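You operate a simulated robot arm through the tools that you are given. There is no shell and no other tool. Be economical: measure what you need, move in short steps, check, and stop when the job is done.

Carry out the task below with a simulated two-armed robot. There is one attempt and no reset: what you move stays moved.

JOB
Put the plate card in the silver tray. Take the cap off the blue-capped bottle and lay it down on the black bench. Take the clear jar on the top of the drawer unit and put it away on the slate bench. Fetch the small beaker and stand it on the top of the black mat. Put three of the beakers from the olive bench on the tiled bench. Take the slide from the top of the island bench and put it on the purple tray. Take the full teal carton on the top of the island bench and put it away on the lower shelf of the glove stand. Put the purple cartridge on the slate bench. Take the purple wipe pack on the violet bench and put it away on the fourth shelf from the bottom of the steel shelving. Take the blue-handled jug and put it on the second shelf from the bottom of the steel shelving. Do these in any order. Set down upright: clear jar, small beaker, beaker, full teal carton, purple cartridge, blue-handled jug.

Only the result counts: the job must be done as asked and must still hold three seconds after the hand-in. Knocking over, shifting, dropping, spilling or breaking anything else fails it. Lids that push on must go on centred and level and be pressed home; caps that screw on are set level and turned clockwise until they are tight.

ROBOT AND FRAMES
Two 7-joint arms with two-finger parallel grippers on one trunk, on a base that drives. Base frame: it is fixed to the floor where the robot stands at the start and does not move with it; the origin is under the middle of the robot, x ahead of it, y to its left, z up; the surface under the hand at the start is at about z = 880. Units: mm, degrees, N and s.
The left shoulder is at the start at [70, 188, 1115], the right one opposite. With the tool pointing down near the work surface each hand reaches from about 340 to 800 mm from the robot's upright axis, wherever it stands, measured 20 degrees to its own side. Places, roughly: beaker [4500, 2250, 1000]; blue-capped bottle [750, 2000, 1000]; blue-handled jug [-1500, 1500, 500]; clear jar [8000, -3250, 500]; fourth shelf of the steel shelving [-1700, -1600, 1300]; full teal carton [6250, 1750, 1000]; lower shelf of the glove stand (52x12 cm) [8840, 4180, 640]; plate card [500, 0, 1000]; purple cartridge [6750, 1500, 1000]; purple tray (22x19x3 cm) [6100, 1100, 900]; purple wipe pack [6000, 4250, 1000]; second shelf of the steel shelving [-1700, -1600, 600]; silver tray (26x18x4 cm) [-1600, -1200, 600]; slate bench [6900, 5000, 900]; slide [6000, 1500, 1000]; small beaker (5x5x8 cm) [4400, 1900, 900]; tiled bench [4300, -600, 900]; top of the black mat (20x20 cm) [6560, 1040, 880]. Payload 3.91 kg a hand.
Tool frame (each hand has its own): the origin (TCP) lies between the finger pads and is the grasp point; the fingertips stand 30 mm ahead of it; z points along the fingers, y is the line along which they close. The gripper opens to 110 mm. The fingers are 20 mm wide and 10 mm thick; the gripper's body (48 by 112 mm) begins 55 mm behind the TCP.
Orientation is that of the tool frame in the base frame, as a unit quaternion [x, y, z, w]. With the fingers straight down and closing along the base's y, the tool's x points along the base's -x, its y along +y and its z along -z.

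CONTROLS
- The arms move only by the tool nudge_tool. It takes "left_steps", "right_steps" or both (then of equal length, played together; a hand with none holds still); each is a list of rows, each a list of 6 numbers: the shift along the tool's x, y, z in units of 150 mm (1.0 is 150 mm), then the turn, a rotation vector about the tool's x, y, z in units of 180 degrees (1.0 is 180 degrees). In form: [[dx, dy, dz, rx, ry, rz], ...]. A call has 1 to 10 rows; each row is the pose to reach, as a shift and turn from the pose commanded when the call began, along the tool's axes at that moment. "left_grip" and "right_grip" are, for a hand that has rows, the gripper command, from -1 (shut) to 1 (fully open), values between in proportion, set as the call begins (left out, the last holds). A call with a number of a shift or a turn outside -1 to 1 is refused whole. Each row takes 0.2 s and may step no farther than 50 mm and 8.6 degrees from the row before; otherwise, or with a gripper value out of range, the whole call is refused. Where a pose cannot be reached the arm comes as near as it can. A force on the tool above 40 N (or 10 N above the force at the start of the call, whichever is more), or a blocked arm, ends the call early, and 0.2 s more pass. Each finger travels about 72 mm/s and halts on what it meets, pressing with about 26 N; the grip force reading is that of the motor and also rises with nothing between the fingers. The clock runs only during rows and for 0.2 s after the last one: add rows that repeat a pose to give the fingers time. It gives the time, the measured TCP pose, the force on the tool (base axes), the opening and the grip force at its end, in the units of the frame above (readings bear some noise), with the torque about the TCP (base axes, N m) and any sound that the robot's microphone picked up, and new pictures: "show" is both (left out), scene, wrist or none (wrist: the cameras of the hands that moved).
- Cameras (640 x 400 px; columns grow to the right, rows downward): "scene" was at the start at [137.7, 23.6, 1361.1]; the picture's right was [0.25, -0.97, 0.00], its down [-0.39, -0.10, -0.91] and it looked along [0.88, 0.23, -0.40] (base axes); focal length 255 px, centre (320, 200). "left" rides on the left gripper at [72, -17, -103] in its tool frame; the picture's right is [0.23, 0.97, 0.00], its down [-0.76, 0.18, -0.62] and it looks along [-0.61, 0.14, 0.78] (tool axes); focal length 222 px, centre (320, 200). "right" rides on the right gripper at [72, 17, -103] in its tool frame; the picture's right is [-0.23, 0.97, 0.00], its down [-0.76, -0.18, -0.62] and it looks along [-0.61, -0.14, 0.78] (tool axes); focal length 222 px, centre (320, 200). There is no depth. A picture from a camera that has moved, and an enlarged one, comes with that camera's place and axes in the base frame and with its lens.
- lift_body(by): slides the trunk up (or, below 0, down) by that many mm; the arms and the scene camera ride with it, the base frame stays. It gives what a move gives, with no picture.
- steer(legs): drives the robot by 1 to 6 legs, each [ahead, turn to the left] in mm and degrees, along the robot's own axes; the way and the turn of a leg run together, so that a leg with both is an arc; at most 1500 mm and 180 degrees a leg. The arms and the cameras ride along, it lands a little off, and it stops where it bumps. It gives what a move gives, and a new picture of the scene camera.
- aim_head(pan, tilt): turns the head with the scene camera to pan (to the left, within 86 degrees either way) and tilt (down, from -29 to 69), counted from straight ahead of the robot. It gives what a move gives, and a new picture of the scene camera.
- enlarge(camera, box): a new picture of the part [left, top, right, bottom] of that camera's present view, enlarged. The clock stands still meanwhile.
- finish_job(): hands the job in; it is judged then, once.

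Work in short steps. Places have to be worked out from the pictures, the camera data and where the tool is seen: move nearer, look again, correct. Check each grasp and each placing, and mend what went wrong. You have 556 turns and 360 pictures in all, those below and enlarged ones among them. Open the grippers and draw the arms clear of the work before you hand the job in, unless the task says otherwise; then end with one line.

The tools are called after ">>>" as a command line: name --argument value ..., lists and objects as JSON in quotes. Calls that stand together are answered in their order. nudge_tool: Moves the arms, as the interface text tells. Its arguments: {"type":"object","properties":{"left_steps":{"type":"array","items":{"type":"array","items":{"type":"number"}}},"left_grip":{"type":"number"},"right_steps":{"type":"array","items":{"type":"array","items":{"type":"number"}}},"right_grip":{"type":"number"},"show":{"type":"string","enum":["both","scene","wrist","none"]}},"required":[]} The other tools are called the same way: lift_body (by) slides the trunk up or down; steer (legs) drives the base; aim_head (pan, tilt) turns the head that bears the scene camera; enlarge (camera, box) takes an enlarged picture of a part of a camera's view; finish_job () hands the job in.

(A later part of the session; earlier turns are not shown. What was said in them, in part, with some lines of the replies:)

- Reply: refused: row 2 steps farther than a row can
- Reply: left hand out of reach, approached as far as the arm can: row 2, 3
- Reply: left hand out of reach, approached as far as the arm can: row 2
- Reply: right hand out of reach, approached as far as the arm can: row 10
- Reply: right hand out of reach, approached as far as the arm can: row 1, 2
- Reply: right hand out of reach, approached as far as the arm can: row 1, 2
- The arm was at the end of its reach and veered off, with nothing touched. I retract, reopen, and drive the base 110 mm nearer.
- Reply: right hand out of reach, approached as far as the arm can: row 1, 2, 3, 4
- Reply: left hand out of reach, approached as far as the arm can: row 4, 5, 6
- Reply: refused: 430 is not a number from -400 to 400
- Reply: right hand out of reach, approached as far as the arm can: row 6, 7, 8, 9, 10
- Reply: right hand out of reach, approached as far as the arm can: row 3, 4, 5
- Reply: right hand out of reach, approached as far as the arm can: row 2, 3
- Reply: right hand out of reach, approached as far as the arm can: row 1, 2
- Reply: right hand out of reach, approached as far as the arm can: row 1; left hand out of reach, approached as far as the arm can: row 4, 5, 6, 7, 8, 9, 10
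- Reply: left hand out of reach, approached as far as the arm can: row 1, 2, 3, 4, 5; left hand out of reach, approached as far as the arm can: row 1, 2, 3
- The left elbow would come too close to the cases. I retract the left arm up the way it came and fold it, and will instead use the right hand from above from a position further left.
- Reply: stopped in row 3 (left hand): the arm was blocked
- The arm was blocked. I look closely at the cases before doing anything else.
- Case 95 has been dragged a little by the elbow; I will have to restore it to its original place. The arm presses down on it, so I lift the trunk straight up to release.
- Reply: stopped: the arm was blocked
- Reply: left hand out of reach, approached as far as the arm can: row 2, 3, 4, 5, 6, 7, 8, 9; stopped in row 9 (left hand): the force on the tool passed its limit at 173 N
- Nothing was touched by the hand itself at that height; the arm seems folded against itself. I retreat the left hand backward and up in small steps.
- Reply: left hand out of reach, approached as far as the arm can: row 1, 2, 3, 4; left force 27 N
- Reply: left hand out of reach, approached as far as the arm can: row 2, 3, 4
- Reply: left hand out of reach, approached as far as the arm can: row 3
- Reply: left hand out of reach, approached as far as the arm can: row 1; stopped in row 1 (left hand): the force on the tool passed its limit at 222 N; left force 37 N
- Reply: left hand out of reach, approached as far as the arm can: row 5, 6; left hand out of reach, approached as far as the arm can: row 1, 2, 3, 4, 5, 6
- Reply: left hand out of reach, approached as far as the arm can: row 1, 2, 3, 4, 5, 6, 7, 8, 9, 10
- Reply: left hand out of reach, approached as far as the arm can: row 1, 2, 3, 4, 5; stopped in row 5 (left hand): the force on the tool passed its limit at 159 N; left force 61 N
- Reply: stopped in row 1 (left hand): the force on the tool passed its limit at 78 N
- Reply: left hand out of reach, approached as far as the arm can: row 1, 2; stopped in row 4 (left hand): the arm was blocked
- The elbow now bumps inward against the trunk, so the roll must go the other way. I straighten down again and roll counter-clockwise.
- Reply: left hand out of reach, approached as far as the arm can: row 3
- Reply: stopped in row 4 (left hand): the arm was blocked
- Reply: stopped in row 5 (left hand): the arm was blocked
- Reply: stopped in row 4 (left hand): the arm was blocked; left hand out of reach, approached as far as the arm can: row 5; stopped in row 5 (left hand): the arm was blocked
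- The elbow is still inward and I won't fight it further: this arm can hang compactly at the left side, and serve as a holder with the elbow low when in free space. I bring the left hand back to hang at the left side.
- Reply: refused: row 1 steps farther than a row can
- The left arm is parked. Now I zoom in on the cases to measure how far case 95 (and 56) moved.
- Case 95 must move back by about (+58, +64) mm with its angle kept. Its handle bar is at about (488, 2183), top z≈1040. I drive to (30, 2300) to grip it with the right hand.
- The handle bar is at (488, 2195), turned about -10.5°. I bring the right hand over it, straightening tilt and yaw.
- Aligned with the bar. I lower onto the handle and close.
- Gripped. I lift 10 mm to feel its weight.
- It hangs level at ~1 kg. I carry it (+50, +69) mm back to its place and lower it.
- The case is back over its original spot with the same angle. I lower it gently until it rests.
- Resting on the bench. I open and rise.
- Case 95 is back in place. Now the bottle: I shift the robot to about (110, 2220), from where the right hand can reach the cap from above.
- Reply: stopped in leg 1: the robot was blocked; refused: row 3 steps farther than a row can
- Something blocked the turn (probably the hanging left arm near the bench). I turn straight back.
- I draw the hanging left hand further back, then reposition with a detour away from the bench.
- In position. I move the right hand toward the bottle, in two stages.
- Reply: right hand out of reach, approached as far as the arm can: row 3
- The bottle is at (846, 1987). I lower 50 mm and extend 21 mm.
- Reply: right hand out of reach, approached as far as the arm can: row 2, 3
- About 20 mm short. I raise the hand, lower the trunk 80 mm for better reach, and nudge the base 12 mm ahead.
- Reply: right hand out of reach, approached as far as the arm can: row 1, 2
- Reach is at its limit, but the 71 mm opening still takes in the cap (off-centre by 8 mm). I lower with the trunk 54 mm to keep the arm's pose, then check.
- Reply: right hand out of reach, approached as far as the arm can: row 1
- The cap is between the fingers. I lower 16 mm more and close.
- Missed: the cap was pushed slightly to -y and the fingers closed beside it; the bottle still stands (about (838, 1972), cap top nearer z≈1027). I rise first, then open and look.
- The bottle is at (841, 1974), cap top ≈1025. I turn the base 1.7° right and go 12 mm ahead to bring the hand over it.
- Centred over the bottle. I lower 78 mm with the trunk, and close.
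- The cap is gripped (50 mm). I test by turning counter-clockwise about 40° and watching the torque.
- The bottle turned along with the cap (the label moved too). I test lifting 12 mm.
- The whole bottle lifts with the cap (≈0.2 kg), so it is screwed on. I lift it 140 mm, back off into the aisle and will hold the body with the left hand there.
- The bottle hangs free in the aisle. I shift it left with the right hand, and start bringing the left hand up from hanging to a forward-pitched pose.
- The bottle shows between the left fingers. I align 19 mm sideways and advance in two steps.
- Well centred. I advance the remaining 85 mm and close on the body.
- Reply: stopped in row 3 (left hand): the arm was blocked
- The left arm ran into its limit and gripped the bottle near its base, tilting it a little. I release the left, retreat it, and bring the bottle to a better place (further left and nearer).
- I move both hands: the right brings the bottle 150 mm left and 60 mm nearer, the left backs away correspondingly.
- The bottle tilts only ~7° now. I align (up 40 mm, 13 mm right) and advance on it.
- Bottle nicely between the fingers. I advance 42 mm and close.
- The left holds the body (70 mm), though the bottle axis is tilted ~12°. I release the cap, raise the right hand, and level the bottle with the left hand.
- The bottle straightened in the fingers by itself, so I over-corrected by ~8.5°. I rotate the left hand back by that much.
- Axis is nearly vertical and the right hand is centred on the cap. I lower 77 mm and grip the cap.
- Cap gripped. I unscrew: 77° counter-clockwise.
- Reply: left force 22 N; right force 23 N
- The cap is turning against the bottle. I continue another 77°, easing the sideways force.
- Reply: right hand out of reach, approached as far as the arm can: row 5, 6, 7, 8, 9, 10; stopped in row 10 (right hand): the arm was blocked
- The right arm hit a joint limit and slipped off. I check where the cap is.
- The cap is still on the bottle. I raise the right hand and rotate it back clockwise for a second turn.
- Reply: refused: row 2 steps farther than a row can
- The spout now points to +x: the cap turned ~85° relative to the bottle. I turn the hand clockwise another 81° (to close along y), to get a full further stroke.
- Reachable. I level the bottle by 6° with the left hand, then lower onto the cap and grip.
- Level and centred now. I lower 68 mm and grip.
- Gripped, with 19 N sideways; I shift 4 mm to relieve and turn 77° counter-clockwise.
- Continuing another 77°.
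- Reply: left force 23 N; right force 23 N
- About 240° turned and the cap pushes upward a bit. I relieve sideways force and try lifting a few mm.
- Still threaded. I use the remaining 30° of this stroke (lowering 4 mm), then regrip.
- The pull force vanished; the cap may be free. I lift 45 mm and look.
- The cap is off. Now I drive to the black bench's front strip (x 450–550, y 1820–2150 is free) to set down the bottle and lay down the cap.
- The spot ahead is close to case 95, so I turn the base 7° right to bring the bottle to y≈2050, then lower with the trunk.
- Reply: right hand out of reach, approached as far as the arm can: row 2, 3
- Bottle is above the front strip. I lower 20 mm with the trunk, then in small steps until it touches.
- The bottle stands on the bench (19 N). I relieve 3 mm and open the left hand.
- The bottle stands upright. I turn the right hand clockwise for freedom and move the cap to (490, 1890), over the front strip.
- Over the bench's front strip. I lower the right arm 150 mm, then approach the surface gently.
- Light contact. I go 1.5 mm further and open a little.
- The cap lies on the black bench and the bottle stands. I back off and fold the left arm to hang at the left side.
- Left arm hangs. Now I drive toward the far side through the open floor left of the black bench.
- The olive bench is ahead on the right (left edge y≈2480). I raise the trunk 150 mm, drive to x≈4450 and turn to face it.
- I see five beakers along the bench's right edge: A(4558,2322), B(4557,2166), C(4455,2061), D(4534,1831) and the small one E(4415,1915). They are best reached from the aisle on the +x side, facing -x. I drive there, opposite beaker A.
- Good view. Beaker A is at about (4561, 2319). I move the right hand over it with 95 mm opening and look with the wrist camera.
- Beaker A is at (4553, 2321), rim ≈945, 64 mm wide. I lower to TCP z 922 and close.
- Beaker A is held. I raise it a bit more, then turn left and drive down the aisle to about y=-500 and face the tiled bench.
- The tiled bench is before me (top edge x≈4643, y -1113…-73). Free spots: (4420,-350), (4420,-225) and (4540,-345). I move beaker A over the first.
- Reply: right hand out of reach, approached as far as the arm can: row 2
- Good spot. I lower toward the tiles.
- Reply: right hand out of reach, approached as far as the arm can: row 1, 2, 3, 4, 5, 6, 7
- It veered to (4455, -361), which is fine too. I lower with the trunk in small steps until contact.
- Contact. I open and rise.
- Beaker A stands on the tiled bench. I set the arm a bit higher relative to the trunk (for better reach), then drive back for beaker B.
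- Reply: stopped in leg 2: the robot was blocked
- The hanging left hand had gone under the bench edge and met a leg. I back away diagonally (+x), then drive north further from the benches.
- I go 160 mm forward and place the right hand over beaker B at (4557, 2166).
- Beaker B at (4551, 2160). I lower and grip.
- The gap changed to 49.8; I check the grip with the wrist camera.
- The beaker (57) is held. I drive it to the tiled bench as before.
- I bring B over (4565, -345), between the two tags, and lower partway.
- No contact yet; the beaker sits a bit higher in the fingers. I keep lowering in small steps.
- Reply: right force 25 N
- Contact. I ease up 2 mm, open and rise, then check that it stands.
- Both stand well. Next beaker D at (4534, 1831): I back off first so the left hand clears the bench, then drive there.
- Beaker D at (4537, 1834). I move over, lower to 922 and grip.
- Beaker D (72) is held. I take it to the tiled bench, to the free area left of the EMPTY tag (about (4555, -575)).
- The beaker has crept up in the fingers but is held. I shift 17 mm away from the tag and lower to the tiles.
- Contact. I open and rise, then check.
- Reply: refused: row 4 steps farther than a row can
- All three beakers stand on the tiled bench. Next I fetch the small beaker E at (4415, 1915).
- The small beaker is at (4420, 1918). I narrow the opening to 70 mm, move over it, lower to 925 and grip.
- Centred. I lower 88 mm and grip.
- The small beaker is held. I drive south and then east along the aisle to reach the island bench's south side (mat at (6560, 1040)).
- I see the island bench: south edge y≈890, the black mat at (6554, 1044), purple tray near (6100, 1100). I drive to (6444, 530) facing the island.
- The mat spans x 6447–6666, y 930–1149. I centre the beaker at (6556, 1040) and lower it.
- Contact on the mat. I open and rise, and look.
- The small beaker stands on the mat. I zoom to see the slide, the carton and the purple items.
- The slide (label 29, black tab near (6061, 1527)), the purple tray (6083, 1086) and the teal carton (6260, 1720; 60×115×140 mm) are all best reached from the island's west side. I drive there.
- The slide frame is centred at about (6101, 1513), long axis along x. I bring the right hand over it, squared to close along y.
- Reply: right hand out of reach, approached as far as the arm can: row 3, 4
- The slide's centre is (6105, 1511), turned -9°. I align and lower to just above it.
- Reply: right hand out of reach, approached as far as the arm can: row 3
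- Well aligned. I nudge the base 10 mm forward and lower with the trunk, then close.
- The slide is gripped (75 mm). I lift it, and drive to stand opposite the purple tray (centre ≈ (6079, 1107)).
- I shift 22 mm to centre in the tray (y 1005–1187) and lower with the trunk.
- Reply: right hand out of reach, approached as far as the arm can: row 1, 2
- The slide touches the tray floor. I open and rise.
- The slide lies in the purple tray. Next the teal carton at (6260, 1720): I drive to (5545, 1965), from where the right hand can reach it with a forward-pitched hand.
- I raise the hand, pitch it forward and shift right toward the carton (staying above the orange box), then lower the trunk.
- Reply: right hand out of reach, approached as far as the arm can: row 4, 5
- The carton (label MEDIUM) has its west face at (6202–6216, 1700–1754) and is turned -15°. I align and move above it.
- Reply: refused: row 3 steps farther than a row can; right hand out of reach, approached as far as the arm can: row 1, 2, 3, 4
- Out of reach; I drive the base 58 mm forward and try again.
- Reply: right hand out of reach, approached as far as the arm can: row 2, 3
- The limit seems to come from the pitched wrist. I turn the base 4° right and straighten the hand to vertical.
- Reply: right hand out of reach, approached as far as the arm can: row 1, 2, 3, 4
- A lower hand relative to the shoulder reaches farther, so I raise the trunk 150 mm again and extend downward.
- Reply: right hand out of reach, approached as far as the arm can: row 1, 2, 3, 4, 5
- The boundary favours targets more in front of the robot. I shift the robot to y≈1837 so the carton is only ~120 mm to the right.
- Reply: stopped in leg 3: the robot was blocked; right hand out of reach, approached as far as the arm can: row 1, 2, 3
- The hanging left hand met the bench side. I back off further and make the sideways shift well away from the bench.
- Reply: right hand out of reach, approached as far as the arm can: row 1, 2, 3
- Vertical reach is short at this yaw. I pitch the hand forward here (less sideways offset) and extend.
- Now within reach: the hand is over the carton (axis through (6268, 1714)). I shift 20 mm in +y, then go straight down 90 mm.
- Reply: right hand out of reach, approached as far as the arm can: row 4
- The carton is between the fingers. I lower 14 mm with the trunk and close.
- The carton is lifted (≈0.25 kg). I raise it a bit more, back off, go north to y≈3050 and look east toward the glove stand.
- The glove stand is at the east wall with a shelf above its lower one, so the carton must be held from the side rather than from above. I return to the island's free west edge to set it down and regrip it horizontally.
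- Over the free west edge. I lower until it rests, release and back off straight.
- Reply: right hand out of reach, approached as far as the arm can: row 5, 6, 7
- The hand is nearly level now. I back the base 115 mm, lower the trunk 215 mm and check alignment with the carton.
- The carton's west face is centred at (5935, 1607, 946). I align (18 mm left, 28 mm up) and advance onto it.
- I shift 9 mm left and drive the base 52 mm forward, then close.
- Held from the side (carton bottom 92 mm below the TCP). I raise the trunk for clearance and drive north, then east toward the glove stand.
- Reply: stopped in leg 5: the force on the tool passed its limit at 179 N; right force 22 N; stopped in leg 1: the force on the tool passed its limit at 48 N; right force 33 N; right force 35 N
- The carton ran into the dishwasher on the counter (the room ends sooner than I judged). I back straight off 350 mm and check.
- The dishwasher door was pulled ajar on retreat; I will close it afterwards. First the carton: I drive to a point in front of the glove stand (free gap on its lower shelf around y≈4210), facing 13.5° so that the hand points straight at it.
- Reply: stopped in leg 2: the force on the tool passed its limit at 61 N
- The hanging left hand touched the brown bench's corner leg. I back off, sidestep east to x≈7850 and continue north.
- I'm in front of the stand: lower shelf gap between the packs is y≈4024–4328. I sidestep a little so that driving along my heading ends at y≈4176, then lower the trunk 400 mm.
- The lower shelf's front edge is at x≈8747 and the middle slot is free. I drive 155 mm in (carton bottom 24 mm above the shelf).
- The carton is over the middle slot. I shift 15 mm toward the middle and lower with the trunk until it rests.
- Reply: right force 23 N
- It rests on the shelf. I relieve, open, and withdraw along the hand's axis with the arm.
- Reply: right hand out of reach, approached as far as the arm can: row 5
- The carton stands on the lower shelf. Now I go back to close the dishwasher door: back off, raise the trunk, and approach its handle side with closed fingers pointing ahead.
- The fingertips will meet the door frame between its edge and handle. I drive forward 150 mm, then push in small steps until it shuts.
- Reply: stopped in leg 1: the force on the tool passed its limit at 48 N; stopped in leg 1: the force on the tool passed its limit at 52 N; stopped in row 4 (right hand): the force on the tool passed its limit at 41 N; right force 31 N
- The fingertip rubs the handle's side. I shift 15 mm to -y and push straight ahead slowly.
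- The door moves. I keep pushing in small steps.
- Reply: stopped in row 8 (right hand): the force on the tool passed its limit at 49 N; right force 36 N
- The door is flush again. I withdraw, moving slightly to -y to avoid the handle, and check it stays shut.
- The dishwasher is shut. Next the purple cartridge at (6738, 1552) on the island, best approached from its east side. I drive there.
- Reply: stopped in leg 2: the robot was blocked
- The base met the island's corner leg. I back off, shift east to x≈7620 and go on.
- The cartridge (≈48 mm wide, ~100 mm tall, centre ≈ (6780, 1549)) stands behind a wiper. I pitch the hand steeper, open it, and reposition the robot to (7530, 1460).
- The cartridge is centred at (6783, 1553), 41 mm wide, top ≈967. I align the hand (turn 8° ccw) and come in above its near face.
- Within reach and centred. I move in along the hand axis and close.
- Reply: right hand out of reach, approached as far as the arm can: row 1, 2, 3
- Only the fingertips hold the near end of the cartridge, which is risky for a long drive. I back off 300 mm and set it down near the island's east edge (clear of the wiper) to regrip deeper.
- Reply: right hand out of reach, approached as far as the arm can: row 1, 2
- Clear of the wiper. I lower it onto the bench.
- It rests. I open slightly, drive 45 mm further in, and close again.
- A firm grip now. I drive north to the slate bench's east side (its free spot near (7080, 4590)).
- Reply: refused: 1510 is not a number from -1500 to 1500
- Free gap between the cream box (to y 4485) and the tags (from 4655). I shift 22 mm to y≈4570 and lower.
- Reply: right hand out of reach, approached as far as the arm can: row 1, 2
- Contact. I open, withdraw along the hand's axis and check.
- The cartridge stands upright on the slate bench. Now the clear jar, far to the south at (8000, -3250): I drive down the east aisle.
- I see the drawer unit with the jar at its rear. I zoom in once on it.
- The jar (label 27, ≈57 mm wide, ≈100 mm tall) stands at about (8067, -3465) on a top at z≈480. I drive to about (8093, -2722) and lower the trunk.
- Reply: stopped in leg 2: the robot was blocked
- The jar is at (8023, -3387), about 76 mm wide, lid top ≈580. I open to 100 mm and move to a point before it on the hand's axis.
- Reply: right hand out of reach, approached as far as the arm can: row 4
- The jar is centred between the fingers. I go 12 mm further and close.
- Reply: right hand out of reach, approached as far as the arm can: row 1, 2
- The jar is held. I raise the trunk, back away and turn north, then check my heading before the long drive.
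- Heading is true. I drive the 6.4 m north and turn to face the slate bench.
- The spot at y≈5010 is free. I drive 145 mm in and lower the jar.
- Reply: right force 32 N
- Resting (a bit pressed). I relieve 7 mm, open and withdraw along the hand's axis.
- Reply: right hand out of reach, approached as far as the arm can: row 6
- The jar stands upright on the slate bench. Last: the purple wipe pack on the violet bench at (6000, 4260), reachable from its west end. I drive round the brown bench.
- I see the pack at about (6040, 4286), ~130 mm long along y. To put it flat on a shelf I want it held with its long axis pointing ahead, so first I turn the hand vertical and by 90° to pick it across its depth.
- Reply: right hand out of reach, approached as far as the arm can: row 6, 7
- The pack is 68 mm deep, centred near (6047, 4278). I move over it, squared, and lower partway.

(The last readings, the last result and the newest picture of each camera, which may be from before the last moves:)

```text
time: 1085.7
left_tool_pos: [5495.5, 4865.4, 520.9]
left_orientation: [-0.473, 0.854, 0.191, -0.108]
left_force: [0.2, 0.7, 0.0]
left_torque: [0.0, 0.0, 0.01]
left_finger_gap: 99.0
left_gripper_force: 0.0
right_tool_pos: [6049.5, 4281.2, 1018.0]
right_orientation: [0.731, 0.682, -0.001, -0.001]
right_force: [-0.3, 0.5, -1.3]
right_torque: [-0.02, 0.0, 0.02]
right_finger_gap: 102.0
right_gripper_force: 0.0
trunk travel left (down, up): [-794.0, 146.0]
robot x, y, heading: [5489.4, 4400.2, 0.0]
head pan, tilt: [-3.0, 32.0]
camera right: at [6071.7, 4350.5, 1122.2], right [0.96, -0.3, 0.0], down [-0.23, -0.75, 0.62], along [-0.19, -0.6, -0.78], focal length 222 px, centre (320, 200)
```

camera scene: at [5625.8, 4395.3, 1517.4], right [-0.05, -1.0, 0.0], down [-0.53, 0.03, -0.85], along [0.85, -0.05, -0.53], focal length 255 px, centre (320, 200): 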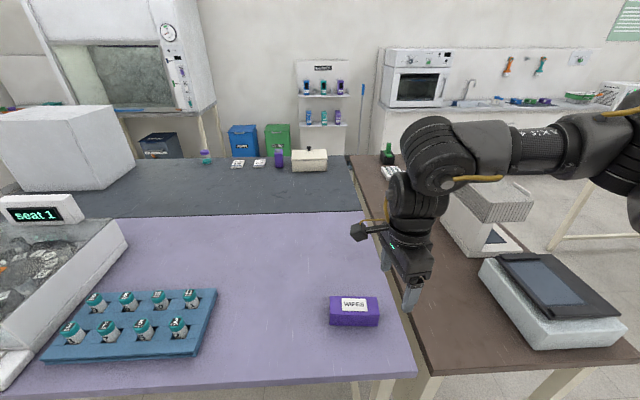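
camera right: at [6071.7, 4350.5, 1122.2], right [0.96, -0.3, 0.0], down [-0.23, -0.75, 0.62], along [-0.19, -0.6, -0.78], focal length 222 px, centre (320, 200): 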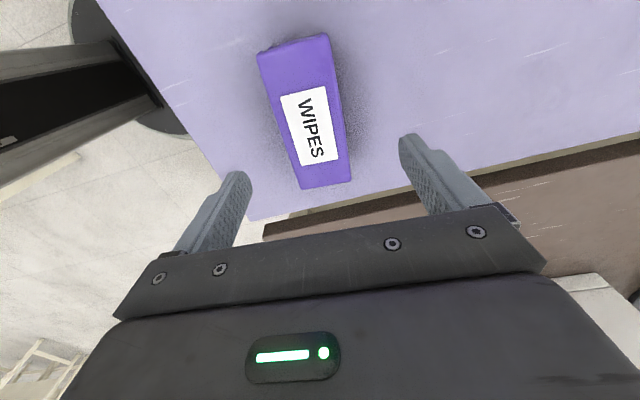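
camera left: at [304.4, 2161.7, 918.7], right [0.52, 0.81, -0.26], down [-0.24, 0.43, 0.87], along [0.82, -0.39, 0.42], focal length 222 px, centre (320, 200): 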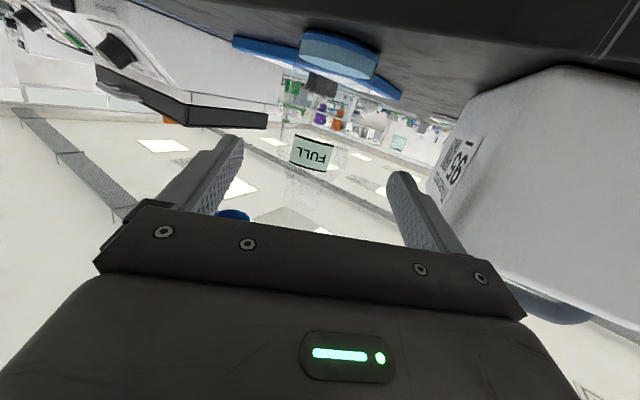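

Aligned. I lower 92 mm and grip, then lift.

>>> nudge_tool --right_steps '[[0, -0.05, 0.2, 0, 0, 0], [0, -0.05, 0.42, 0, 0, 0], [0, -0.05, 0.62, 0, 0, 0]]' --show "none"

>>> nudge_tool --right_steps '[[0, 0, 0, 0, 0, 0], [0, 0, 0, 0, 0, 0], [0, 0, 0, 0, 0, 0]]' --right_grip -1 --show "none"

>>> lift_body --by 60

```text
time: 1086.5
left_tool_pos: [5493.9, 4864.2, 521.6]
left_orientation: [-0.473, 0.853, 0.191, -0.108]
left_force: [0.3, -0.6, 0.2]
left_torque: [-0.01, 0.0, 0.0]
left_finger_gap: 99.2
left_gripper_force: 0.0
right_tool_pos: [6042.3, 4280.2, 926.4]
right_orientation: [0.731, 0.682, 0.0, -0.001]
right_force: [-0.1, 0.2, 0.7]
right_torque: [0.02, -0.01, -0.04]
right_finger_gap: 101.6
right_gripper_force: 0.0
trunk travel left (down, up): [-794.0, 146.0]
robot x, y, heading: [5488.0, 4397.6, 0.1]
head pan, tilt: [-3.0, 32.0]
```

```text
time: 1087.3
left_tool_pos: [5494.6, 4865.1, 522.2]
left_orientation: [-0.473, 0.853, 0.19, -0.107]
left_force: [0.4, 1.2, 0.4]
left_torque: [0.04, -0.03, 0.02]
left_finger_gap: 99.0
left_gripper_force: 0.0
right_tool_pos: [6041.2, 4280.1, 927.3]
right_orientation: [0.731, 0.682, -0.001, -0.001]
right_force: [0.3, 0.7, 0.1]
right_torque: [-0.04, -0.09, 0.02]
right_finger_gap: 60.0
right_gripper_force: 26.3
trunk travel left (down, up): [-794.0, 146.0]
robot x, y, heading: [5487.2, 4400.5, -0.3]
head pan, tilt: [-3.0, 32.0]
```

```text
time: 1088.3
left_tool_pos: [5494.3, 4864.9, 581.6]
left_orientation: [-0.472, 0.854, 0.19, -0.108]
left_force: [0.7, -0.3, 0.1]
left_torque: [-0.01, -0.01, 0.03]
left_finger_gap: 99.0
left_gripper_force: 0.1
right_tool_pos: [6042.3, 4280.3, 985.3]
right_orientation: [0.731, 0.682, 0.0, 0.0]
right_force: [-0.7, -0.3, -3.0]
right_torque: [0.01, 0.0, 0.0]
right_finger_gap: 59.8
right_gripper_force: 25.8
trunk travel left (down, up): [-854.0, 86.0]
robot x, y, heading: [5488.3, 4399.3, -0.1]
head pan, tilt: [-3.0, 32.0]
```

The pack is held (60 mm, 0.25 kg). I turn the hand back by 81° so its long axis points along x, over the bench's west edge.

>>> nudge_tool --right_steps '[[0, -0.06, 0, 0, 0, -0.045], [0, -0.13, 0, 0, 0, -0.09], [0, -0.2, 0, 0, 0, -0.135], [0, -0.26, 0, 0, 0, -0.18], [0, -0.33, 0, 0, 0, -0.225], [0.01, -0.4, 0, 0, 0, -0.27], [0.01, -0.47, 0, 0, 0, -0.315], [0.02, -0.54, 0, 0, 0, -0.36], [0.02, -0.6, 0, 0, 0, -0.405], [0.02, -0.65, 0, 0, 0, -0.44]]' --show "wrist"

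```text
time: 1090.5
left_tool_pos: [5496.4, 4864.7, 581.4]
left_orientation: [-0.473, 0.854, 0.189, -0.107]
left_force: [0.2, 0.0, 0.7]
left_torque: [-0.02, -0.02, 0.03]
left_finger_gap: 99.2
left_gripper_force: 0.1
right_tool_pos: [5943.1, 4289.2, 986.6]
right_orientation: [0.126, 0.992, 0.0, -0.001]
right_force: [-0.6, -1.1, -2.4]
right_torque: [-0.03, -0.02, 0.0]
right_finger_gap: 59.8
right_gripper_force: 26.3
trunk travel left (down, up): [-854.0, 86.0]
robot x, y, heading: [5489.8, 4398.3, -0.3]
head pan, tilt: [-3.0, 32.0]
camera right: at [5877.9, 4323.1, 1089.8], right [0.47, 0.88, 0.0], down [0.69, -0.36, 0.62], along [0.55, -0.29, -0.78], focal length 222 px, centre (320, 200)
```

right: 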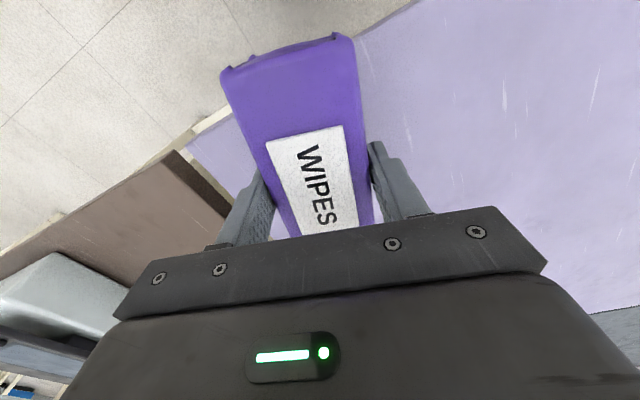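

>>> lift_body --by -56

>>> lift_body --by -4

```text
time: 1091.5
left_tool_pos: [5494.4, 4864.9, 525.2]
left_orientation: [-0.473, 0.854, 0.189, -0.107]
left_force: [0.0, -0.2, 0.5]
left_torque: [0.01, -0.01, 0.01]
left_finger_gap: 98.9
left_gripper_force: 0.1
right_tool_pos: [5944.7, 4289.7, 930.0]
right_orientation: [0.129, 0.992, 0.0, -0.001]
right_force: [0.7, -0.5, -1.7]
right_torque: [-0.03, 0.0, -0.01]
right_finger_gap: 60.0
right_gripper_force: 26.0
trunk travel left (down, up): [-798.0, 142.0]
robot x, y, heading: [5485.7, 4400.4, 0.1]
head pan, tilt: [-3.0, 32.0]
```

```text
time: 1092.0
left_tool_pos: [5494.7, 4864.8, 521.4]
left_orientation: [-0.473, 0.853, 0.19, -0.108]
left_force: [0.3, 0.1, -1.2]
left_torque: [-0.03, -0.02, -0.01]
left_finger_gap: 98.9
left_gripper_force: 0.0
right_tool_pos: [5945.1, 4289.8, 926.5]
right_orientation: [0.129, 0.992, 0.0, -0.002]
right_force: [-0.2, 0.5, 0.1]
right_torque: [-0.08, -0.06, -0.03]
right_finger_gap: 59.8
right_gripper_force: 26.1
trunk travel left (down, up): [-794.0, 146.0]
robot x, y, heading: [5488.9, 4401.9, -0.4]
head pan, tilt: [-3.0, 32.0]
```

Set down. I open, rise, and pitch the hand to about 25° below level, drawing back to regrip the pack from its west end.

>>> nudge_tool --right_steps '[[0, 0, 0, 0, 0, 0], [0, 0, 0, 0, 0, 0], [0, 0, -0.3, 0, 0, 0], [0, 0, -0.6, 0, 0, 0]]' --right_grip 0.7 --show "none"

>>> nudge_tool --right_steps '[[0.11, 0, 0, 0, -0.04, 0], [0.22, 0, 0, 0, -0.08, 0], [0.33, 0, 0, 0, -0.12, 0], [0.44, 0, 0, 0, -0.16, 0], [0.55, 0, 0.03, 0, -0.2, 0], [0.66, 0, 0.08, 0, -0.24, 0], [0.77, 0, 0.13, 0, -0.28, 0], [0.88, 0, 0.18, 0, -0.32, 0], [1.0, 0, 0.22, 0, -0.36, 0]]' --show "wrist"

```text
time: 1093.0
left_tool_pos: [5494.2, 4864.9, 520.5]
left_orientation: [-0.473, 0.853, 0.19, -0.108]
left_force: [0.6, -0.6, 0.0]
left_torque: [0.01, -0.04, -0.02]
left_finger_gap: 99.2
left_gripper_force: 0.0
right_tool_pos: [5943.2, 4289.9, 1017.4]
right_orientation: [0.128, 0.992, 0.0, -0.001]
right_force: [0.8, -0.4, 0.3]
right_torque: [0.01, -0.04, 0.0]
right_finger_gap: 93.4
right_gripper_force: 0.0
trunk travel left (down, up): [-794.0, 146.0]
robot x, y, heading: [5489.1, 4398.9, -0.0]
head pan, tilt: [-3.0, 32.0]
```

```text
time: 1095.0
left_tool_pos: [5496.3, 4864.1, 521.3]
left_orientation: [-0.473, 0.853, 0.191, -0.109]
left_force: [0.9, 0.1, -0.4]
left_torque: [-0.01, 0.0, -0.02]
left_finger_gap: 99.1
left_gripper_force: 0.1
right_tool_pos: [6013.4, 4262.8, 1048.8]
right_orientation: [0.114, 0.858, -0.068, 0.497]
right_force: [1.2, -0.4, -1.1]
right_torque: [-0.01, -0.04, 0.02]
right_finger_gap: 93.4
right_gripper_force: 0.1
right hand out of reach, approached as far as the arm can: row 6, 7, 8, 9
trunk travel left (down, up): [-794.0, 146.0]
robot x, y, heading: [5489.3, 4403.6, -0.2]
head pan, tilt: [-3.0, 32.0]
camera right: at [5896.9, 4311.3, 1036.2], right [0.36, 0.91, 0.19], down [-0.2, -0.13, 0.97], along [0.91, -0.39, 0.14], focal length 222 px, centre (320, 200)
```

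right: 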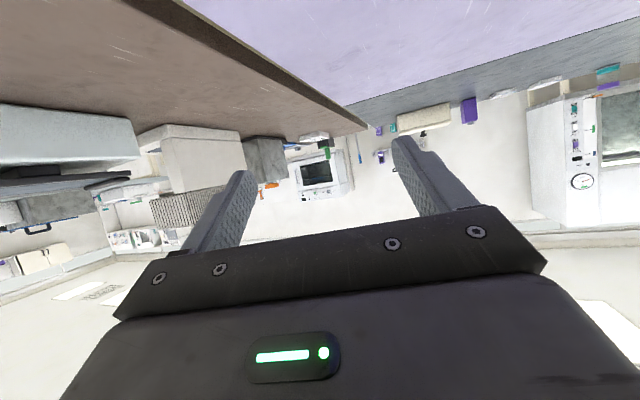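

I drive back 175 mm, shift the hand 56 mm left and lower 80 mm so that it lines up with the pack's west end.

>>> steer --legs '[[-175, 0]]'

>>> nudge_tool --right_steps '[[0.025, 0.18, -0.04, 0, 0, 0], [0.05, 0.36, -0.086, 0, 0, 0]]' --show "none"

>>> lift_body --by -75

>>> nudge_tool --right_steps '[[0, 0, 0, 0, 0, 0]]' --show "wrist"

```text
time: 1096.5
left_tool_pos: [5322.7, 4865.7, 522.0]
left_orientation: [-0.472, 0.854, 0.19, -0.108]
left_force: [-0.1, 0.6, 0.4]
left_torque: [-0.02, -0.01, 0.01]
left_finger_gap: 99.0
left_gripper_force: 0.1
right_tool_pos: [5838.6, 4264.2, 1048.3]
right_orientation: [0.115, 0.858, -0.069, 0.497]
right_force: [-0.5, -0.4, -0.6]
right_torque: [0.03, 0.0, 0.01]
right_finger_gap: 93.2
right_gripper_force: 0.1
trunk travel left (down, up): [-794.0, 146.0]
robot x, y, heading: [5313.8, 4398.3, -0.0]
head pan, tilt: [-3.0, 32.0]
camera scene: at [5452.9, 4395.4, 1517.3], right [-0.06, -1.0, 0.0], down [-0.53, 0.03, -0.85], along [0.85, -0.05, -0.53], focal length 255 px, centre (320, 200)
```

scene: 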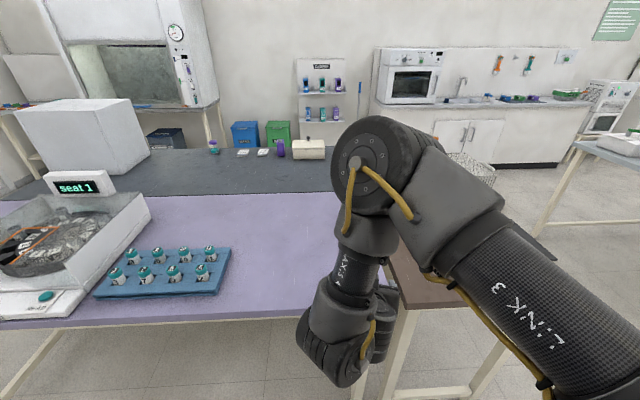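

```text
time: 1097.1
left_tool_pos: [5320.9, 4865.5, 520.1]
left_orientation: [-0.472, 0.854, 0.19, -0.107]
left_force: [0.3, -0.4, 0.9]
left_torque: [0.02, 0.0, 0.0]
left_finger_gap: 98.9
left_gripper_force: 0.0
right_tool_pos: [5851.9, 4313.8, 1054.3]
right_orientation: [0.114, 0.858, -0.068, 0.496]
right_force: [-0.1, -0.1, -0.4]
right_torque: [-0.07, -0.02, 0.04]
right_finger_gap: 93.5
right_gripper_force: 0.1
right hand out of reach, approached as far as the arm can: row 1, 2
trunk travel left (down, up): [-794.0, 146.0]
robot x, y, heading: [5314.2, 4397.2, -0.3]
head pan, tilt: [-3.0, 32.0]
```

```text
time: 1098.2
left_tool_pos: [5321.7, 4864.4, 445.5]
left_orientation: [-0.472, 0.854, 0.19, -0.107]
left_force: [-0.2, 0.1, 0.0]
left_torque: [0.01, -0.01, -0.01]
left_finger_gap: 98.9
left_gripper_force: 0.1
right_tool_pos: [5851.2, 4313.7, 978.6]
right_orientation: [0.114, 0.858, -0.067, 0.496]
right_force: [0.3, 1.0, 0.4]
right_torque: [-0.04, 0.02, -0.01]
right_finger_gap: 93.5
right_gripper_force: 0.1
trunk travel left (down, up): [-719.0, 221.0]
robot x, y, heading: [5312.2, 4402.2, -0.2]
head pan, tilt: [-3.0, 32.0]
```

```text
time: 1098.6
left_tool_pos: [5322.2, 4865.7, 446.1]
left_orientation: [-0.472, 0.854, 0.191, -0.107]
left_force: [-0.6, 0.6, 0.1]
left_torque: [-0.01, -0.02, -0.01]
left_finger_gap: 99.3
left_gripper_force: 0.0
right_tool_pos: [5851.4, 4312.7, 978.3]
right_orientation: [0.115, 0.858, -0.068, 0.495]
right_force: [-0.2, -0.4, -1.3]
right_torque: [-0.02, -0.01, -0.02]
right_finger_gap: 93.5
right_gripper_force: 0.1
trunk travel left (down, up): [-719.0, 221.0]
robot x, y, heading: [5313.8, 4399.6, -0.1]
head pan, tilt: [-3.0, 32.0]
camera right: at [5734.8, 4362.1, 967.1], right [0.37, 0.91, 0.19], down [-0.2, -0.13, 0.97], along [0.91, -0.39, 0.14], focal length 222 px, centre (320, 200)
```

right: 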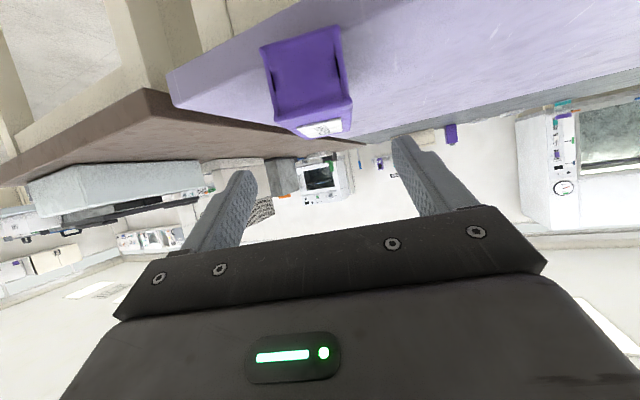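

The pack's near face is centred at (5883, 4307), top 930. I move in along the hand axis and grip.

>>> nudge_tool --right_steps '[[0.06, 0.02, 0.2, 0, 0, 0], [0.1, 0.02, 0.42, 0, 0, 0], [0.123, 0.02, 0.63, 0, 0, 0]]' --show "none"

>>> nudge_tool --right_steps '[[0, 0, 0, 0, 0, 0], [0, 0, 0, 0, 0, 0], [0, 0, 0, 0, 0, 0]]' --right_grip -1 --show "wrist"

```text
time: 1099.4
left_tool_pos: [5322.8, 4864.0, 447.8]
left_orientation: [-0.472, 0.854, 0.191, -0.108]
left_force: [0.5, 0.3, 0.2]
left_torque: [0.01, 0.04, -0.03]
left_finger_gap: 99.2
left_gripper_force: 0.1
right_tool_pos: [5924.8, 4297.1, 913.5]
right_orientation: [0.114, 0.858, -0.068, 0.495]
right_force: [0.6, -0.2, -0.4]
right_torque: [0.01, 0.03, -0.01]
right_finger_gap: 93.4
right_gripper_force: 0.1
trunk travel left (down, up): [-719.0, 221.0]
robot x, y, heading: [5312.4, 4400.7, -0.1]
head pan, tilt: [-3.0, 32.0]
```

```text
time: 1100.2
left_tool_pos: [5321.4, 4865.8, 445.3]
left_orientation: [-0.471, 0.855, 0.19, -0.108]
left_force: [0.9, -0.5, 0.1]
left_torque: [0.01, 0.02, 0.01]
left_finger_gap: 99.0
left_gripper_force: 0.1
right_tool_pos: [5923.8, 4297.6, 916.1]
right_orientation: [0.115, 0.858, -0.068, 0.495]
right_force: [0.7, 0.5, 1.0]
right_torque: [0.01, -0.17, 0.02]
right_finger_gap: 59.8
right_gripper_force: 25.9
trunk travel left (down, up): [-719.0, 221.0]
robot x, y, heading: [5312.2, 4400.2, -0.2]
head pan, tilt: [-3.0, 32.0]
camera right: at [5806.0, 4345.7, 903.7], right [0.37, 0.91, 0.19], down [-0.2, -0.13, 0.97], along [0.91, -0.39, 0.14], focal length 222 px, centre (320, 200)
```

right: 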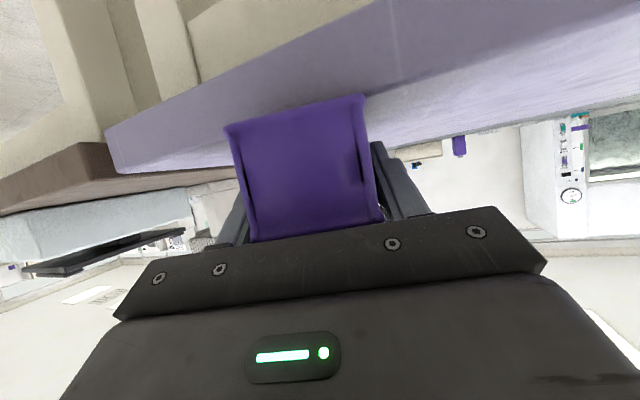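

The pack is gripped lengthwise. I lift it and begin the long drive back to the steel shelving.

>>> lift_body --by 150

>>> steer --legs '[[-150, 0], [0, -90], [1350, 0], [0, -90], [1500, 0], [1500, 0]]'

```text
time: 1101.9
left_tool_pos: [5321.1, 4865.6, 597.0]
left_orientation: [-0.472, 0.854, 0.19, -0.108]
left_force: [-0.3, -0.2, 0.9]
left_torque: [0.01, 0.01, 0.01]
left_finger_gap: 98.9
left_gripper_force: 0.0
right_tool_pos: [5924.4, 4297.3, 1064.4]
right_orientation: [0.115, 0.858, -0.068, 0.496]
right_force: [0.3, 0.0, -2.6]
right_torque: [0.03, 0.05, -0.01]
right_finger_gap: 59.7
right_gripper_force: 25.4
trunk travel left (down, up): [-869.0, 71.0]
robot x, y, heading: [5312.2, 4398.8, -0.0]
head pan, tilt: [-3.0, 32.0]
```

```text
time: 1131.5
left_tool_pos: [2101.1, 2590.7, 595.7]
left_orientation: [0.854, 0.472, 0.107, 0.189]
left_force: [-0.6, -0.2, 0.1]
left_torque: [-0.01, -0.01, 0.01]
left_finger_gap: 99.1
left_gripper_force: 0.0
right_tool_pos: [1501.6, 3159.2, 1066.0]
right_orientation: [0.859, -0.115, -0.495, -0.069]
right_force: [-0.1, -0.3, -2.4]
right_torque: [-0.04, -0.03, -0.02]
right_finger_gap: 59.9
right_gripper_force: 26.3
trunk travel left (down, up): [-869.0, 71.0]
robot x, y, heading: [2109.9, 3058.1, 179.6]
head pan, tilt: [-3.0, 32.0]
camera scene: at [1966.9, 3060.9, 1592.3], right [0.06, 1.0, 0.0], down [0.53, -0.03, -0.85], along [-0.85, 0.05, -0.53], focal length 255 px, centre (320, 200)
```

scene: 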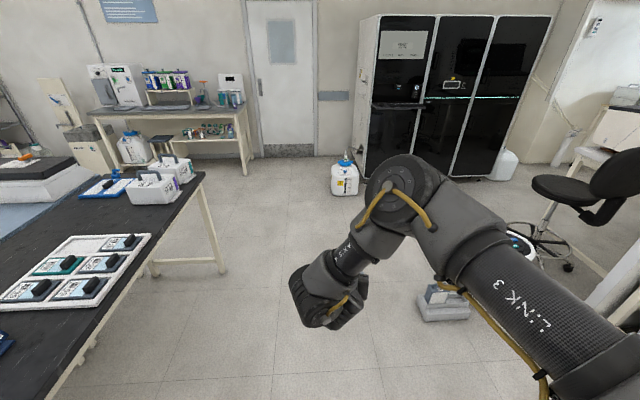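

On course. I continue west to x≈-420, then south to the shelving.

>>> steer --legs '[[1500, 0], [1030, 0], [0, 90.4], [1500, 0], [1500, 0], [1250, 0]]'

```text
time: 1167.7
left_tool_pos: [-25.2, -1167.0, 597.4]
left_orientation: [0.266, 0.939, 0.21, 0.057]
left_force: [-0.2, -0.1, 0.4]
left_torque: [0.02, 0.02, 0.0]
left_finger_gap: 99.1
left_gripper_force: 0.0
right_tool_pos: [-587.0, -1773.0, 1063.8]
right_orientation: [0.685, 0.529, -0.397, 0.304]
right_force: [0.0, -1.1, -2.8]
right_torque: [0.1, -0.03, 0.02]
right_finger_gap: 59.9
right_gripper_force: 25.8
trunk travel left (down, up): [-869.0, 71.0]
robot x, y, heading: [-488.8, -1164.5, -89.7]
head pan, tilt: [-3.0, 32.0]
camera scene: at [-495.1, -1302.9, 1592.3], right [-1.0, 0.05, 0.0], down [0.02, 0.53, -0.85], along [-0.04, -0.85, -0.53], focal length 255 px, centre (320, 200)
```

scene: 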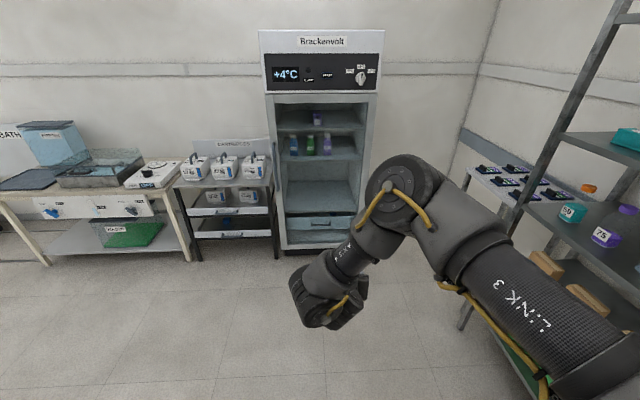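

I go 709 mm further, turn to face the shelving, raise the trunk, and look at the fourth shelf.

>>> steer --legs '[[709, 0], [0, -90]]'

>>> lift_body --by 70

>>> aim_head --pan 0 --tilt 5

```text
time: 1175.4
left_tool_pos: [-489.1, -2332.5, 596.6]
left_orientation: [0.852, 0.475, 0.109, 0.189]
left_force: [-1.2, 0.7, 0.1]
left_torque: [0.01, 0.03, 0.02]
left_finger_gap: 99.2
left_gripper_force: 0.1
right_tool_pos: [-1095.6, -1771.1, 1063.7]
right_orientation: [0.859, -0.111, -0.496, -0.066]
right_force: [0.5, 0.4, -2.2]
right_torque: [-0.04, -0.05, 0.0]
right_finger_gap: 60.0
right_gripper_force: 25.7
trunk travel left (down, up): [-869.0, 71.0]
robot x, y, heading: [-487.3, -1871.4, -179.8]
head pan, tilt: [-3.0, 32.0]
camera scene: at [-626.9, -1865.0, 1592.3], right [0.05, 1.0, 0.0], down [0.53, -0.03, -0.85], along [-0.85, 0.04, -0.53], focal length 255 px, centre (320, 200)
```

scene: 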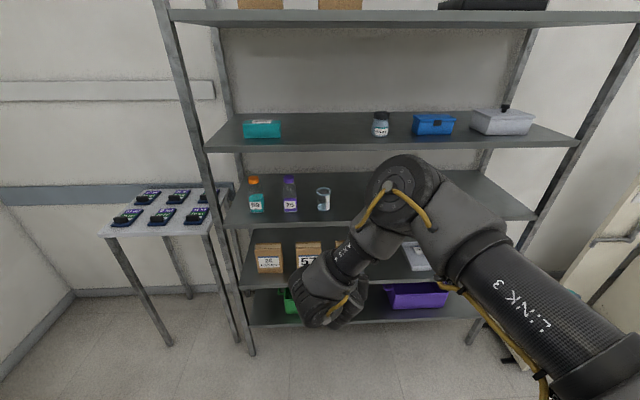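

```text
time: 1176.5
left_tool_pos: [-488.3, -2333.9, 666.9]
left_orientation: [0.852, 0.476, 0.109, 0.188]
left_force: [-0.2, 0.4, -0.1]
left_torque: [0.01, -0.01, 0.0]
left_finger_gap: 99.0
left_gripper_force: 0.1
right_tool_pos: [-1094.6, -1770.3, 1134.4]
right_orientation: [0.859, -0.112, -0.496, -0.067]
right_force: [1.2, -0.8, -2.5]
right_torque: [-0.01, -0.07, 0.01]
right_finger_gap: 60.1
right_gripper_force: 25.8
trunk travel left (down, up): [-939.0, 1.0]
robot x, y, heading: [-484.2, -1867.2, -179.3]
head pan, tilt: [-3.0, 32.0]
```

```text
time: 1177.4
left_tool_pos: [-488.4, -2332.3, 666.0]
left_orientation: [0.852, 0.476, 0.108, 0.19]
left_force: [0.5, 0.5, 0.1]
left_torque: [-0.01, -0.02, 0.03]
left_finger_gap: 99.0
left_gripper_force: 0.1
right_tool_pos: [-1094.8, -1770.6, 1135.2]
right_orientation: [0.859, -0.11, -0.496, -0.066]
right_force: [0.7, 0.0, -2.7]
right_torque: [0.01, -0.05, 0.0]
right_finger_gap: 59.6
right_gripper_force: 26.4
trunk travel left (down, up): [-939.0, 1.0]
robot x, y, heading: [-485.6, -1867.7, -179.5]
head pan, tilt: [0.0, 5.0]
camera scene: at [-629.3, -1869.5, 1705.8], right [0.0, 1.0, 0.0], down [0.09, 0.0, -1.0], along [-1.0, 0.0, -0.09], focal length 255 px, centre (320, 200)
```

scene: 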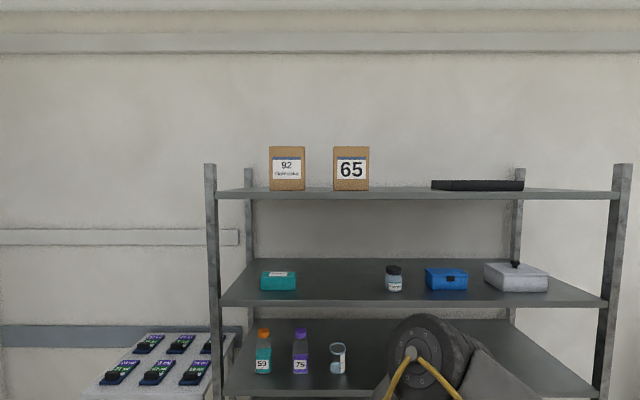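

The fourth shelf's surface is at z≈1291 (front edge x≈-1447), with a free gap y≈-1960 to -1610 between the teal box and the jar. I raise the arm so that the pack clears it.

>>> nudge_tool --right_steps '[[-0.25, 0, -0.144, 0, 0, 0], [-0.5, 0, -0.288, 0, 0, 0], [-0.75, 0, -0.433, 0, 0, 0]]' --show "none"

>>> nudge_tool --right_steps '[[-0.2, 0, -0.115, 0, 0, 0], [-0.4, 0, -0.23, 0, 0, 0], [-0.566, 0, -0.327, 0, 0, 0]]' --show "none"

```text
time: 1178.2
left_tool_pos: [-489.0, -2333.7, 666.6]
left_orientation: [0.852, 0.475, 0.109, 0.189]
left_force: [-0.4, -0.4, -0.1]
left_torque: [0.0, 0.0, -0.03]
left_finger_gap: 99.1
left_gripper_force: 0.1
right_tool_pos: [-1093.9, -1771.7, 1265.6]
right_orientation: [0.859, -0.111, -0.496, -0.065]
right_force: [-0.6, 0.0, -2.0]
right_torque: [-0.02, -0.07, -0.01]
right_finger_gap: 59.6
right_gripper_force: 25.5
trunk travel left (down, up): [-939.0, 1.0]
robot x, y, heading: [-484.2, -1867.3, -180.0]
head pan, tilt: [0.0, 5.0]
```

```text
time: 1179.0
left_tool_pos: [-488.6, -2332.7, 666.3]
left_orientation: [0.852, 0.477, 0.108, 0.189]
left_force: [-0.7, 0.5, 0.2]
left_torque: [-0.04, 0.0, 0.01]
left_finger_gap: 99.0
left_gripper_force: 0.0
right_tool_pos: [-1092.3, -1771.3, 1364.0]
right_orientation: [0.859, -0.11, -0.496, -0.066]
right_force: [0.4, 1.1, -2.5]
right_torque: [-0.03, -0.09, -0.03]
right_finger_gap: 60.0
right_gripper_force: 25.9
trunk travel left (down, up): [-939.0, 1.0]
robot x, y, heading: [-482.5, -1866.9, -179.8]
head pan, tilt: [0.0, 5.0]
```

I drive 430 mm forward, bringing the pack in over the shelf.

>>> steer --legs '[[430, 0]]'

>>> nudge_tool --right_steps '[[0, 0, 0, 0, 0, 0]]' --show "wrist"

```text
time: 1181.6
left_tool_pos: [-913.5, -2335.5, 666.4]
left_orientation: [0.852, 0.476, 0.108, 0.189]
left_force: [0.1, -0.5, 0.2]
left_torque: [0.01, -0.02, -0.01]
left_finger_gap: 99.0
left_gripper_force: 0.1
right_tool_pos: [-1519.5, -1774.9, 1363.3]
right_orientation: [0.859, -0.111, -0.496, -0.065]
right_force: [-0.1, 0.6, -2.3]
right_torque: [-0.02, -0.1, 0.02]
right_finger_gap: 59.8
right_gripper_force: 26.1
trunk travel left (down, up): [-939.0, 1.0]
robot x, y, heading: [-908.3, -1871.8, -179.5]
head pan, tilt: [0.0, 5.0]
camera scene: at [-1053.8, -1872.2, 1706.0], right [-0.01, 1.0, 0.0], down [0.09, 0.0, -1.0], along [-1.0, -0.01, -0.09], focal length 255 px, centre (320, 200)
```

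scene: 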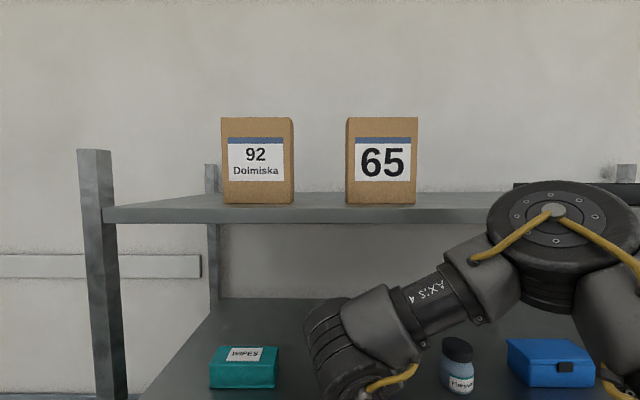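

```text
time: 1182.0
left_tool_pos: [-913.4, -2335.5, 666.0]
left_orientation: [0.852, 0.476, 0.109, 0.19]
left_force: [-0.1, -0.3, -1.0]
left_torque: [0.01, 0.0, -0.05]
left_finger_gap: 99.4
left_gripper_force: 0.1
right_tool_pos: [-1521.1, -1774.6, 1363.4]
right_orientation: [0.859, -0.11, -0.496, -0.066]
right_force: [0.0, 0.2, -3.2]
right_torque: [-0.03, -0.06, -0.02]
right_finger_gap: 59.7
right_gripper_force: 25.9
trunk travel left (down, up): [-939.0, 1.0]
robot x, y, heading: [-910.5, -1867.6, -179.7]
head pan, tilt: [0.0, 5.0]
camera right: at [-1403.4, -1824.1, 1351.8], right [-0.36, -0.91, 0.19], down [0.2, 0.13, 0.97], along [-0.91, 0.39, 0.13], focal length 222 px, centre (320, 200)
```

right: 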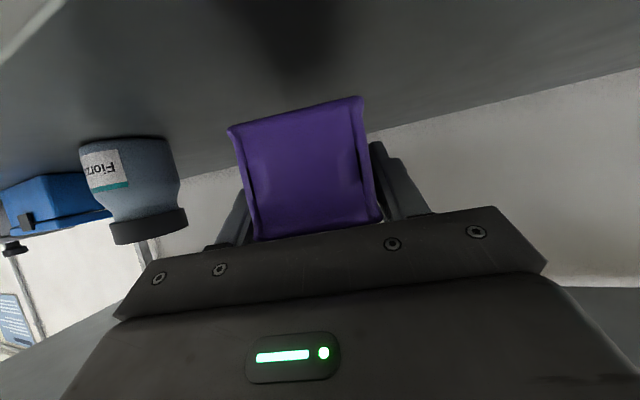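

Clear of the jar. I lower with the trunk until the pack rests.

>>> lift_body --by -32

>>> lift_body --by -5

>>> lift_body --by -4

```text
time: 1182.8
left_tool_pos: [-913.3, -2336.3, 633.8]
left_orientation: [0.852, 0.476, 0.108, 0.189]
left_force: [-0.6, 0.4, 0.3]
left_torque: [-0.02, -0.01, 0.01]
left_finger_gap: 99.2
left_gripper_force: 0.0
right_tool_pos: [-1518.6, -1774.9, 1333.6]
right_orientation: [0.858, -0.11, -0.497, -0.064]
right_force: [-0.1, -0.8, 10.1]
right_torque: [0.02, 0.56, -0.17]
right_finger_gap: 60.0
right_gripper_force: 26.1
trunk travel left (down, up): [-907.0, 33.0]
robot x, y, heading: [-911.8, -1869.6, -179.6]
head pan, tilt: [0.0, 5.0]
```

```text
time: 1183.3
left_tool_pos: [-914.1, -2335.1, 627.6]
left_orientation: [0.852, 0.476, 0.108, 0.189]
left_force: [0.9, 0.9, -0.2]
left_torque: [-0.02, 0.02, 0.01]
left_finger_gap: 98.9
left_gripper_force: 0.1
right_tool_pos: [-1518.7, -1775.9, 1327.3]
right_orientation: [0.858, -0.11, -0.497, -0.065]
right_force: [-0.1, -0.1, 11.8]
right_torque: [-0.13, 0.26, -0.24]
right_finger_gap: 59.8
right_gripper_force: 26.1
trunk travel left (down, up): [-902.0, 38.0]
robot x, y, heading: [-912.0, -1871.9, -179.6]
head pan, tilt: [0.0, 5.0]
```

```text
time: 1183.8
left_tool_pos: [-913.4, -2334.6, 624.3]
left_orientation: [0.852, 0.477, 0.107, 0.188]
left_force: [0.0, 0.2, -0.1]
left_torque: [0.01, 0.0, 0.04]
left_finger_gap: 98.7
left_gripper_force: 0.1
right_tool_pos: [-1518.1, -1775.1, 1322.0]
right_orientation: [0.858, -0.111, -0.497, -0.065]
right_force: [-1.0, -1.0, 14.9]
right_torque: [-0.44, 0.2, -0.17]
right_finger_gap: 59.8
right_gripper_force: 26.1
trunk travel left (down, up): [-898.0, 42.0]
robot x, y, heading: [-911.5, -1873.9, -179.7]
head pan, tilt: [0.0, 5.0]
```

The pack rests on the shelf. I open and withdraw along the hand's axis, then check.

>>> nudge_tool --right_steps '[[0, 0, 0, 0, 0, 0], [0, 0, 0, 0, 0, 0], [0, 0, 0, 0, 0, 0], [0, 0, -0.2, 0, 0, 0], [0, 0, -0.45, 0, 0, 0], [0, 0, -0.7, 0, 0, 0]]' --right_grip 0.5 --show "wrist"

```text
time: 1185.2
left_tool_pos: [-913.3, -2335.9, 626.2]
left_orientation: [0.852, 0.476, 0.108, 0.189]
left_force: [0.2, -0.5, -0.1]
left_torque: [0.01, 0.0, 0.02]
left_finger_gap: 99.1
left_gripper_force: 0.1
right_tool_pos: [-1430.3, -1797.5, 1376.3]
right_orientation: [0.859, -0.11, -0.495, -0.065]
right_force: [0.7, -0.2, 0.6]
right_torque: [0.01, -0.02, 0.0]
right_finger_gap: 82.5
right_gripper_force: 0.1
trunk travel left (down, up): [-898.0, 42.0]
robot x, y, heading: [-912.0, -1869.3, -179.7]
head pan, tilt: [0.0, 5.0]
camera right: at [-1313.8, -1847.9, 1365.0], right [-0.36, -0.91, 0.19], down [0.2, 0.13, 0.97], along [-0.91, 0.39, 0.14], focal length 222 px, centre (320, 200)
```

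right: 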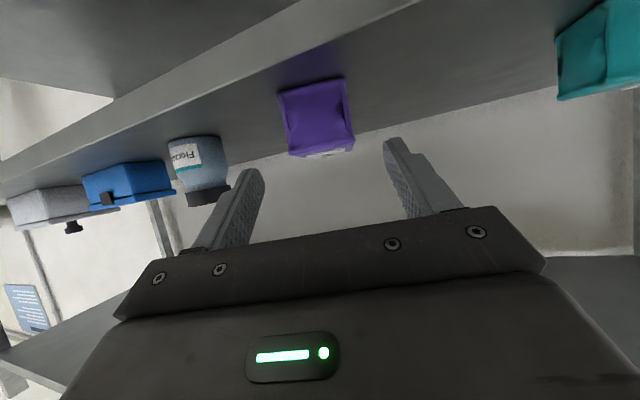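

The pack lies on the fourth shelf. I back the robot well clear and take a last look before handing in.

>>> steer --legs '[[-450, 0]]'

>>> aim_head --pan -15 --tilt 30

```text
time: 1188.0
left_tool_pos: [-467.8, -2332.8, 625.6]
left_orientation: [0.851, 0.477, 0.109, 0.189]
left_force: [0.0, 1.2, 0.1]
left_torque: [0.01, -0.01, -0.01]
left_finger_gap: 99.2
left_gripper_force: 0.0
right_tool_pos: [-986.3, -1795.1, 1374.0]
right_orientation: [0.859, -0.11, -0.495, -0.065]
right_force: [0.4, 0.3, 0.1]
right_torque: [0.0, -0.01, -0.01]
right_finger_gap: 82.7
right_gripper_force: 0.0
trunk travel left (down, up): [-898.0, 42.0]
robot x, y, heading: [-469.0, -1868.2, -179.7]
head pan, tilt: [0.0, 5.0]
camera scene: at [-609.4, -1869.4, 1664.7], right [-0.01, 1.0, 0.0], down [0.09, 0.0, -1.0], along [-1.0, -0.01, -0.09], focal length 255 px, centre (320, 200)
```

scene: 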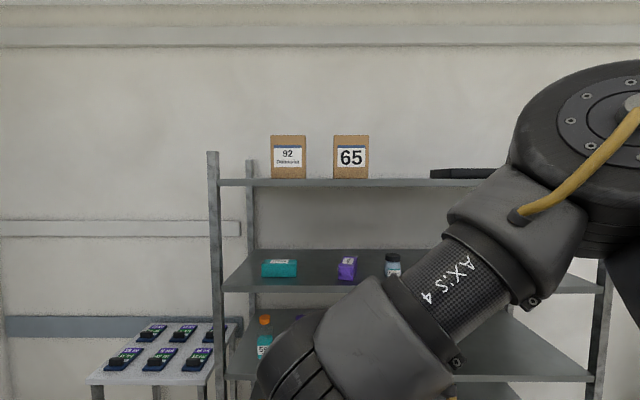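

```text
time: 1188.8
left_tool_pos: [-468.0, -2333.1, 625.3]
left_orientation: [0.852, 0.476, 0.109, 0.189]
left_force: [0.6, 0.2, 0.2]
left_torque: [0.01, 0.01, 0.0]
left_finger_gap: 98.9
left_gripper_force: 0.1
right_tool_pos: [-985.3, -1793.8, 1375.6]
right_orientation: [0.859, -0.111, -0.496, -0.065]
right_force: [0.3, 0.4, -0.6]
right_torque: [0.03, -0.01, -0.03]
right_finger_gap: 82.3
right_gripper_force: 0.1
trunk travel left (down, up): [-898.0, 42.0]
robot x, y, heading: [-463.8, -1866.7, -179.5]
head pan, tilt: [-15.0, 30.0]
camera scene: at [-603.3, -1846.1, 1624.6], right [0.25, 0.97, 0.0], down [0.48, -0.13, -0.87], along [-0.84, 0.22, -0.5], focal length 255 px, centre (320, 200)
```

scene: 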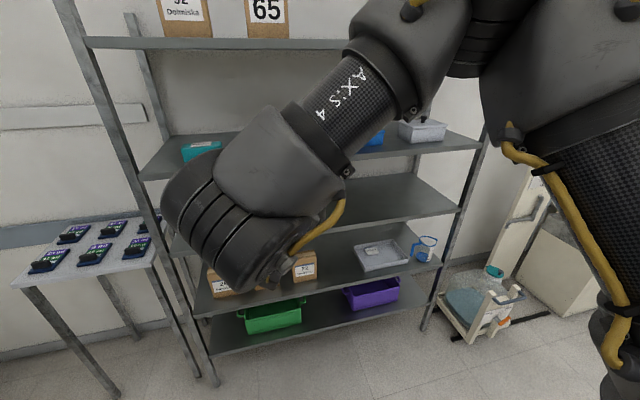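

Everything on the shelving stands as placed (card in the tray, jug upright, wipe pack on the fourth shelf), both grippers are open and the arms are clear. I hand the job in.

>>> finish_job

```text
The job is handed in.
```

I handed the job in with all ten tasks carried out. Three things ended up disturbed along the way: I dragged case 95 on the black bench and put it back by estimate, the uncapped bottle now stands on the bench's front strip instead of its old spot, and I pulled the dishwasher door ajar and pushed it shut again.
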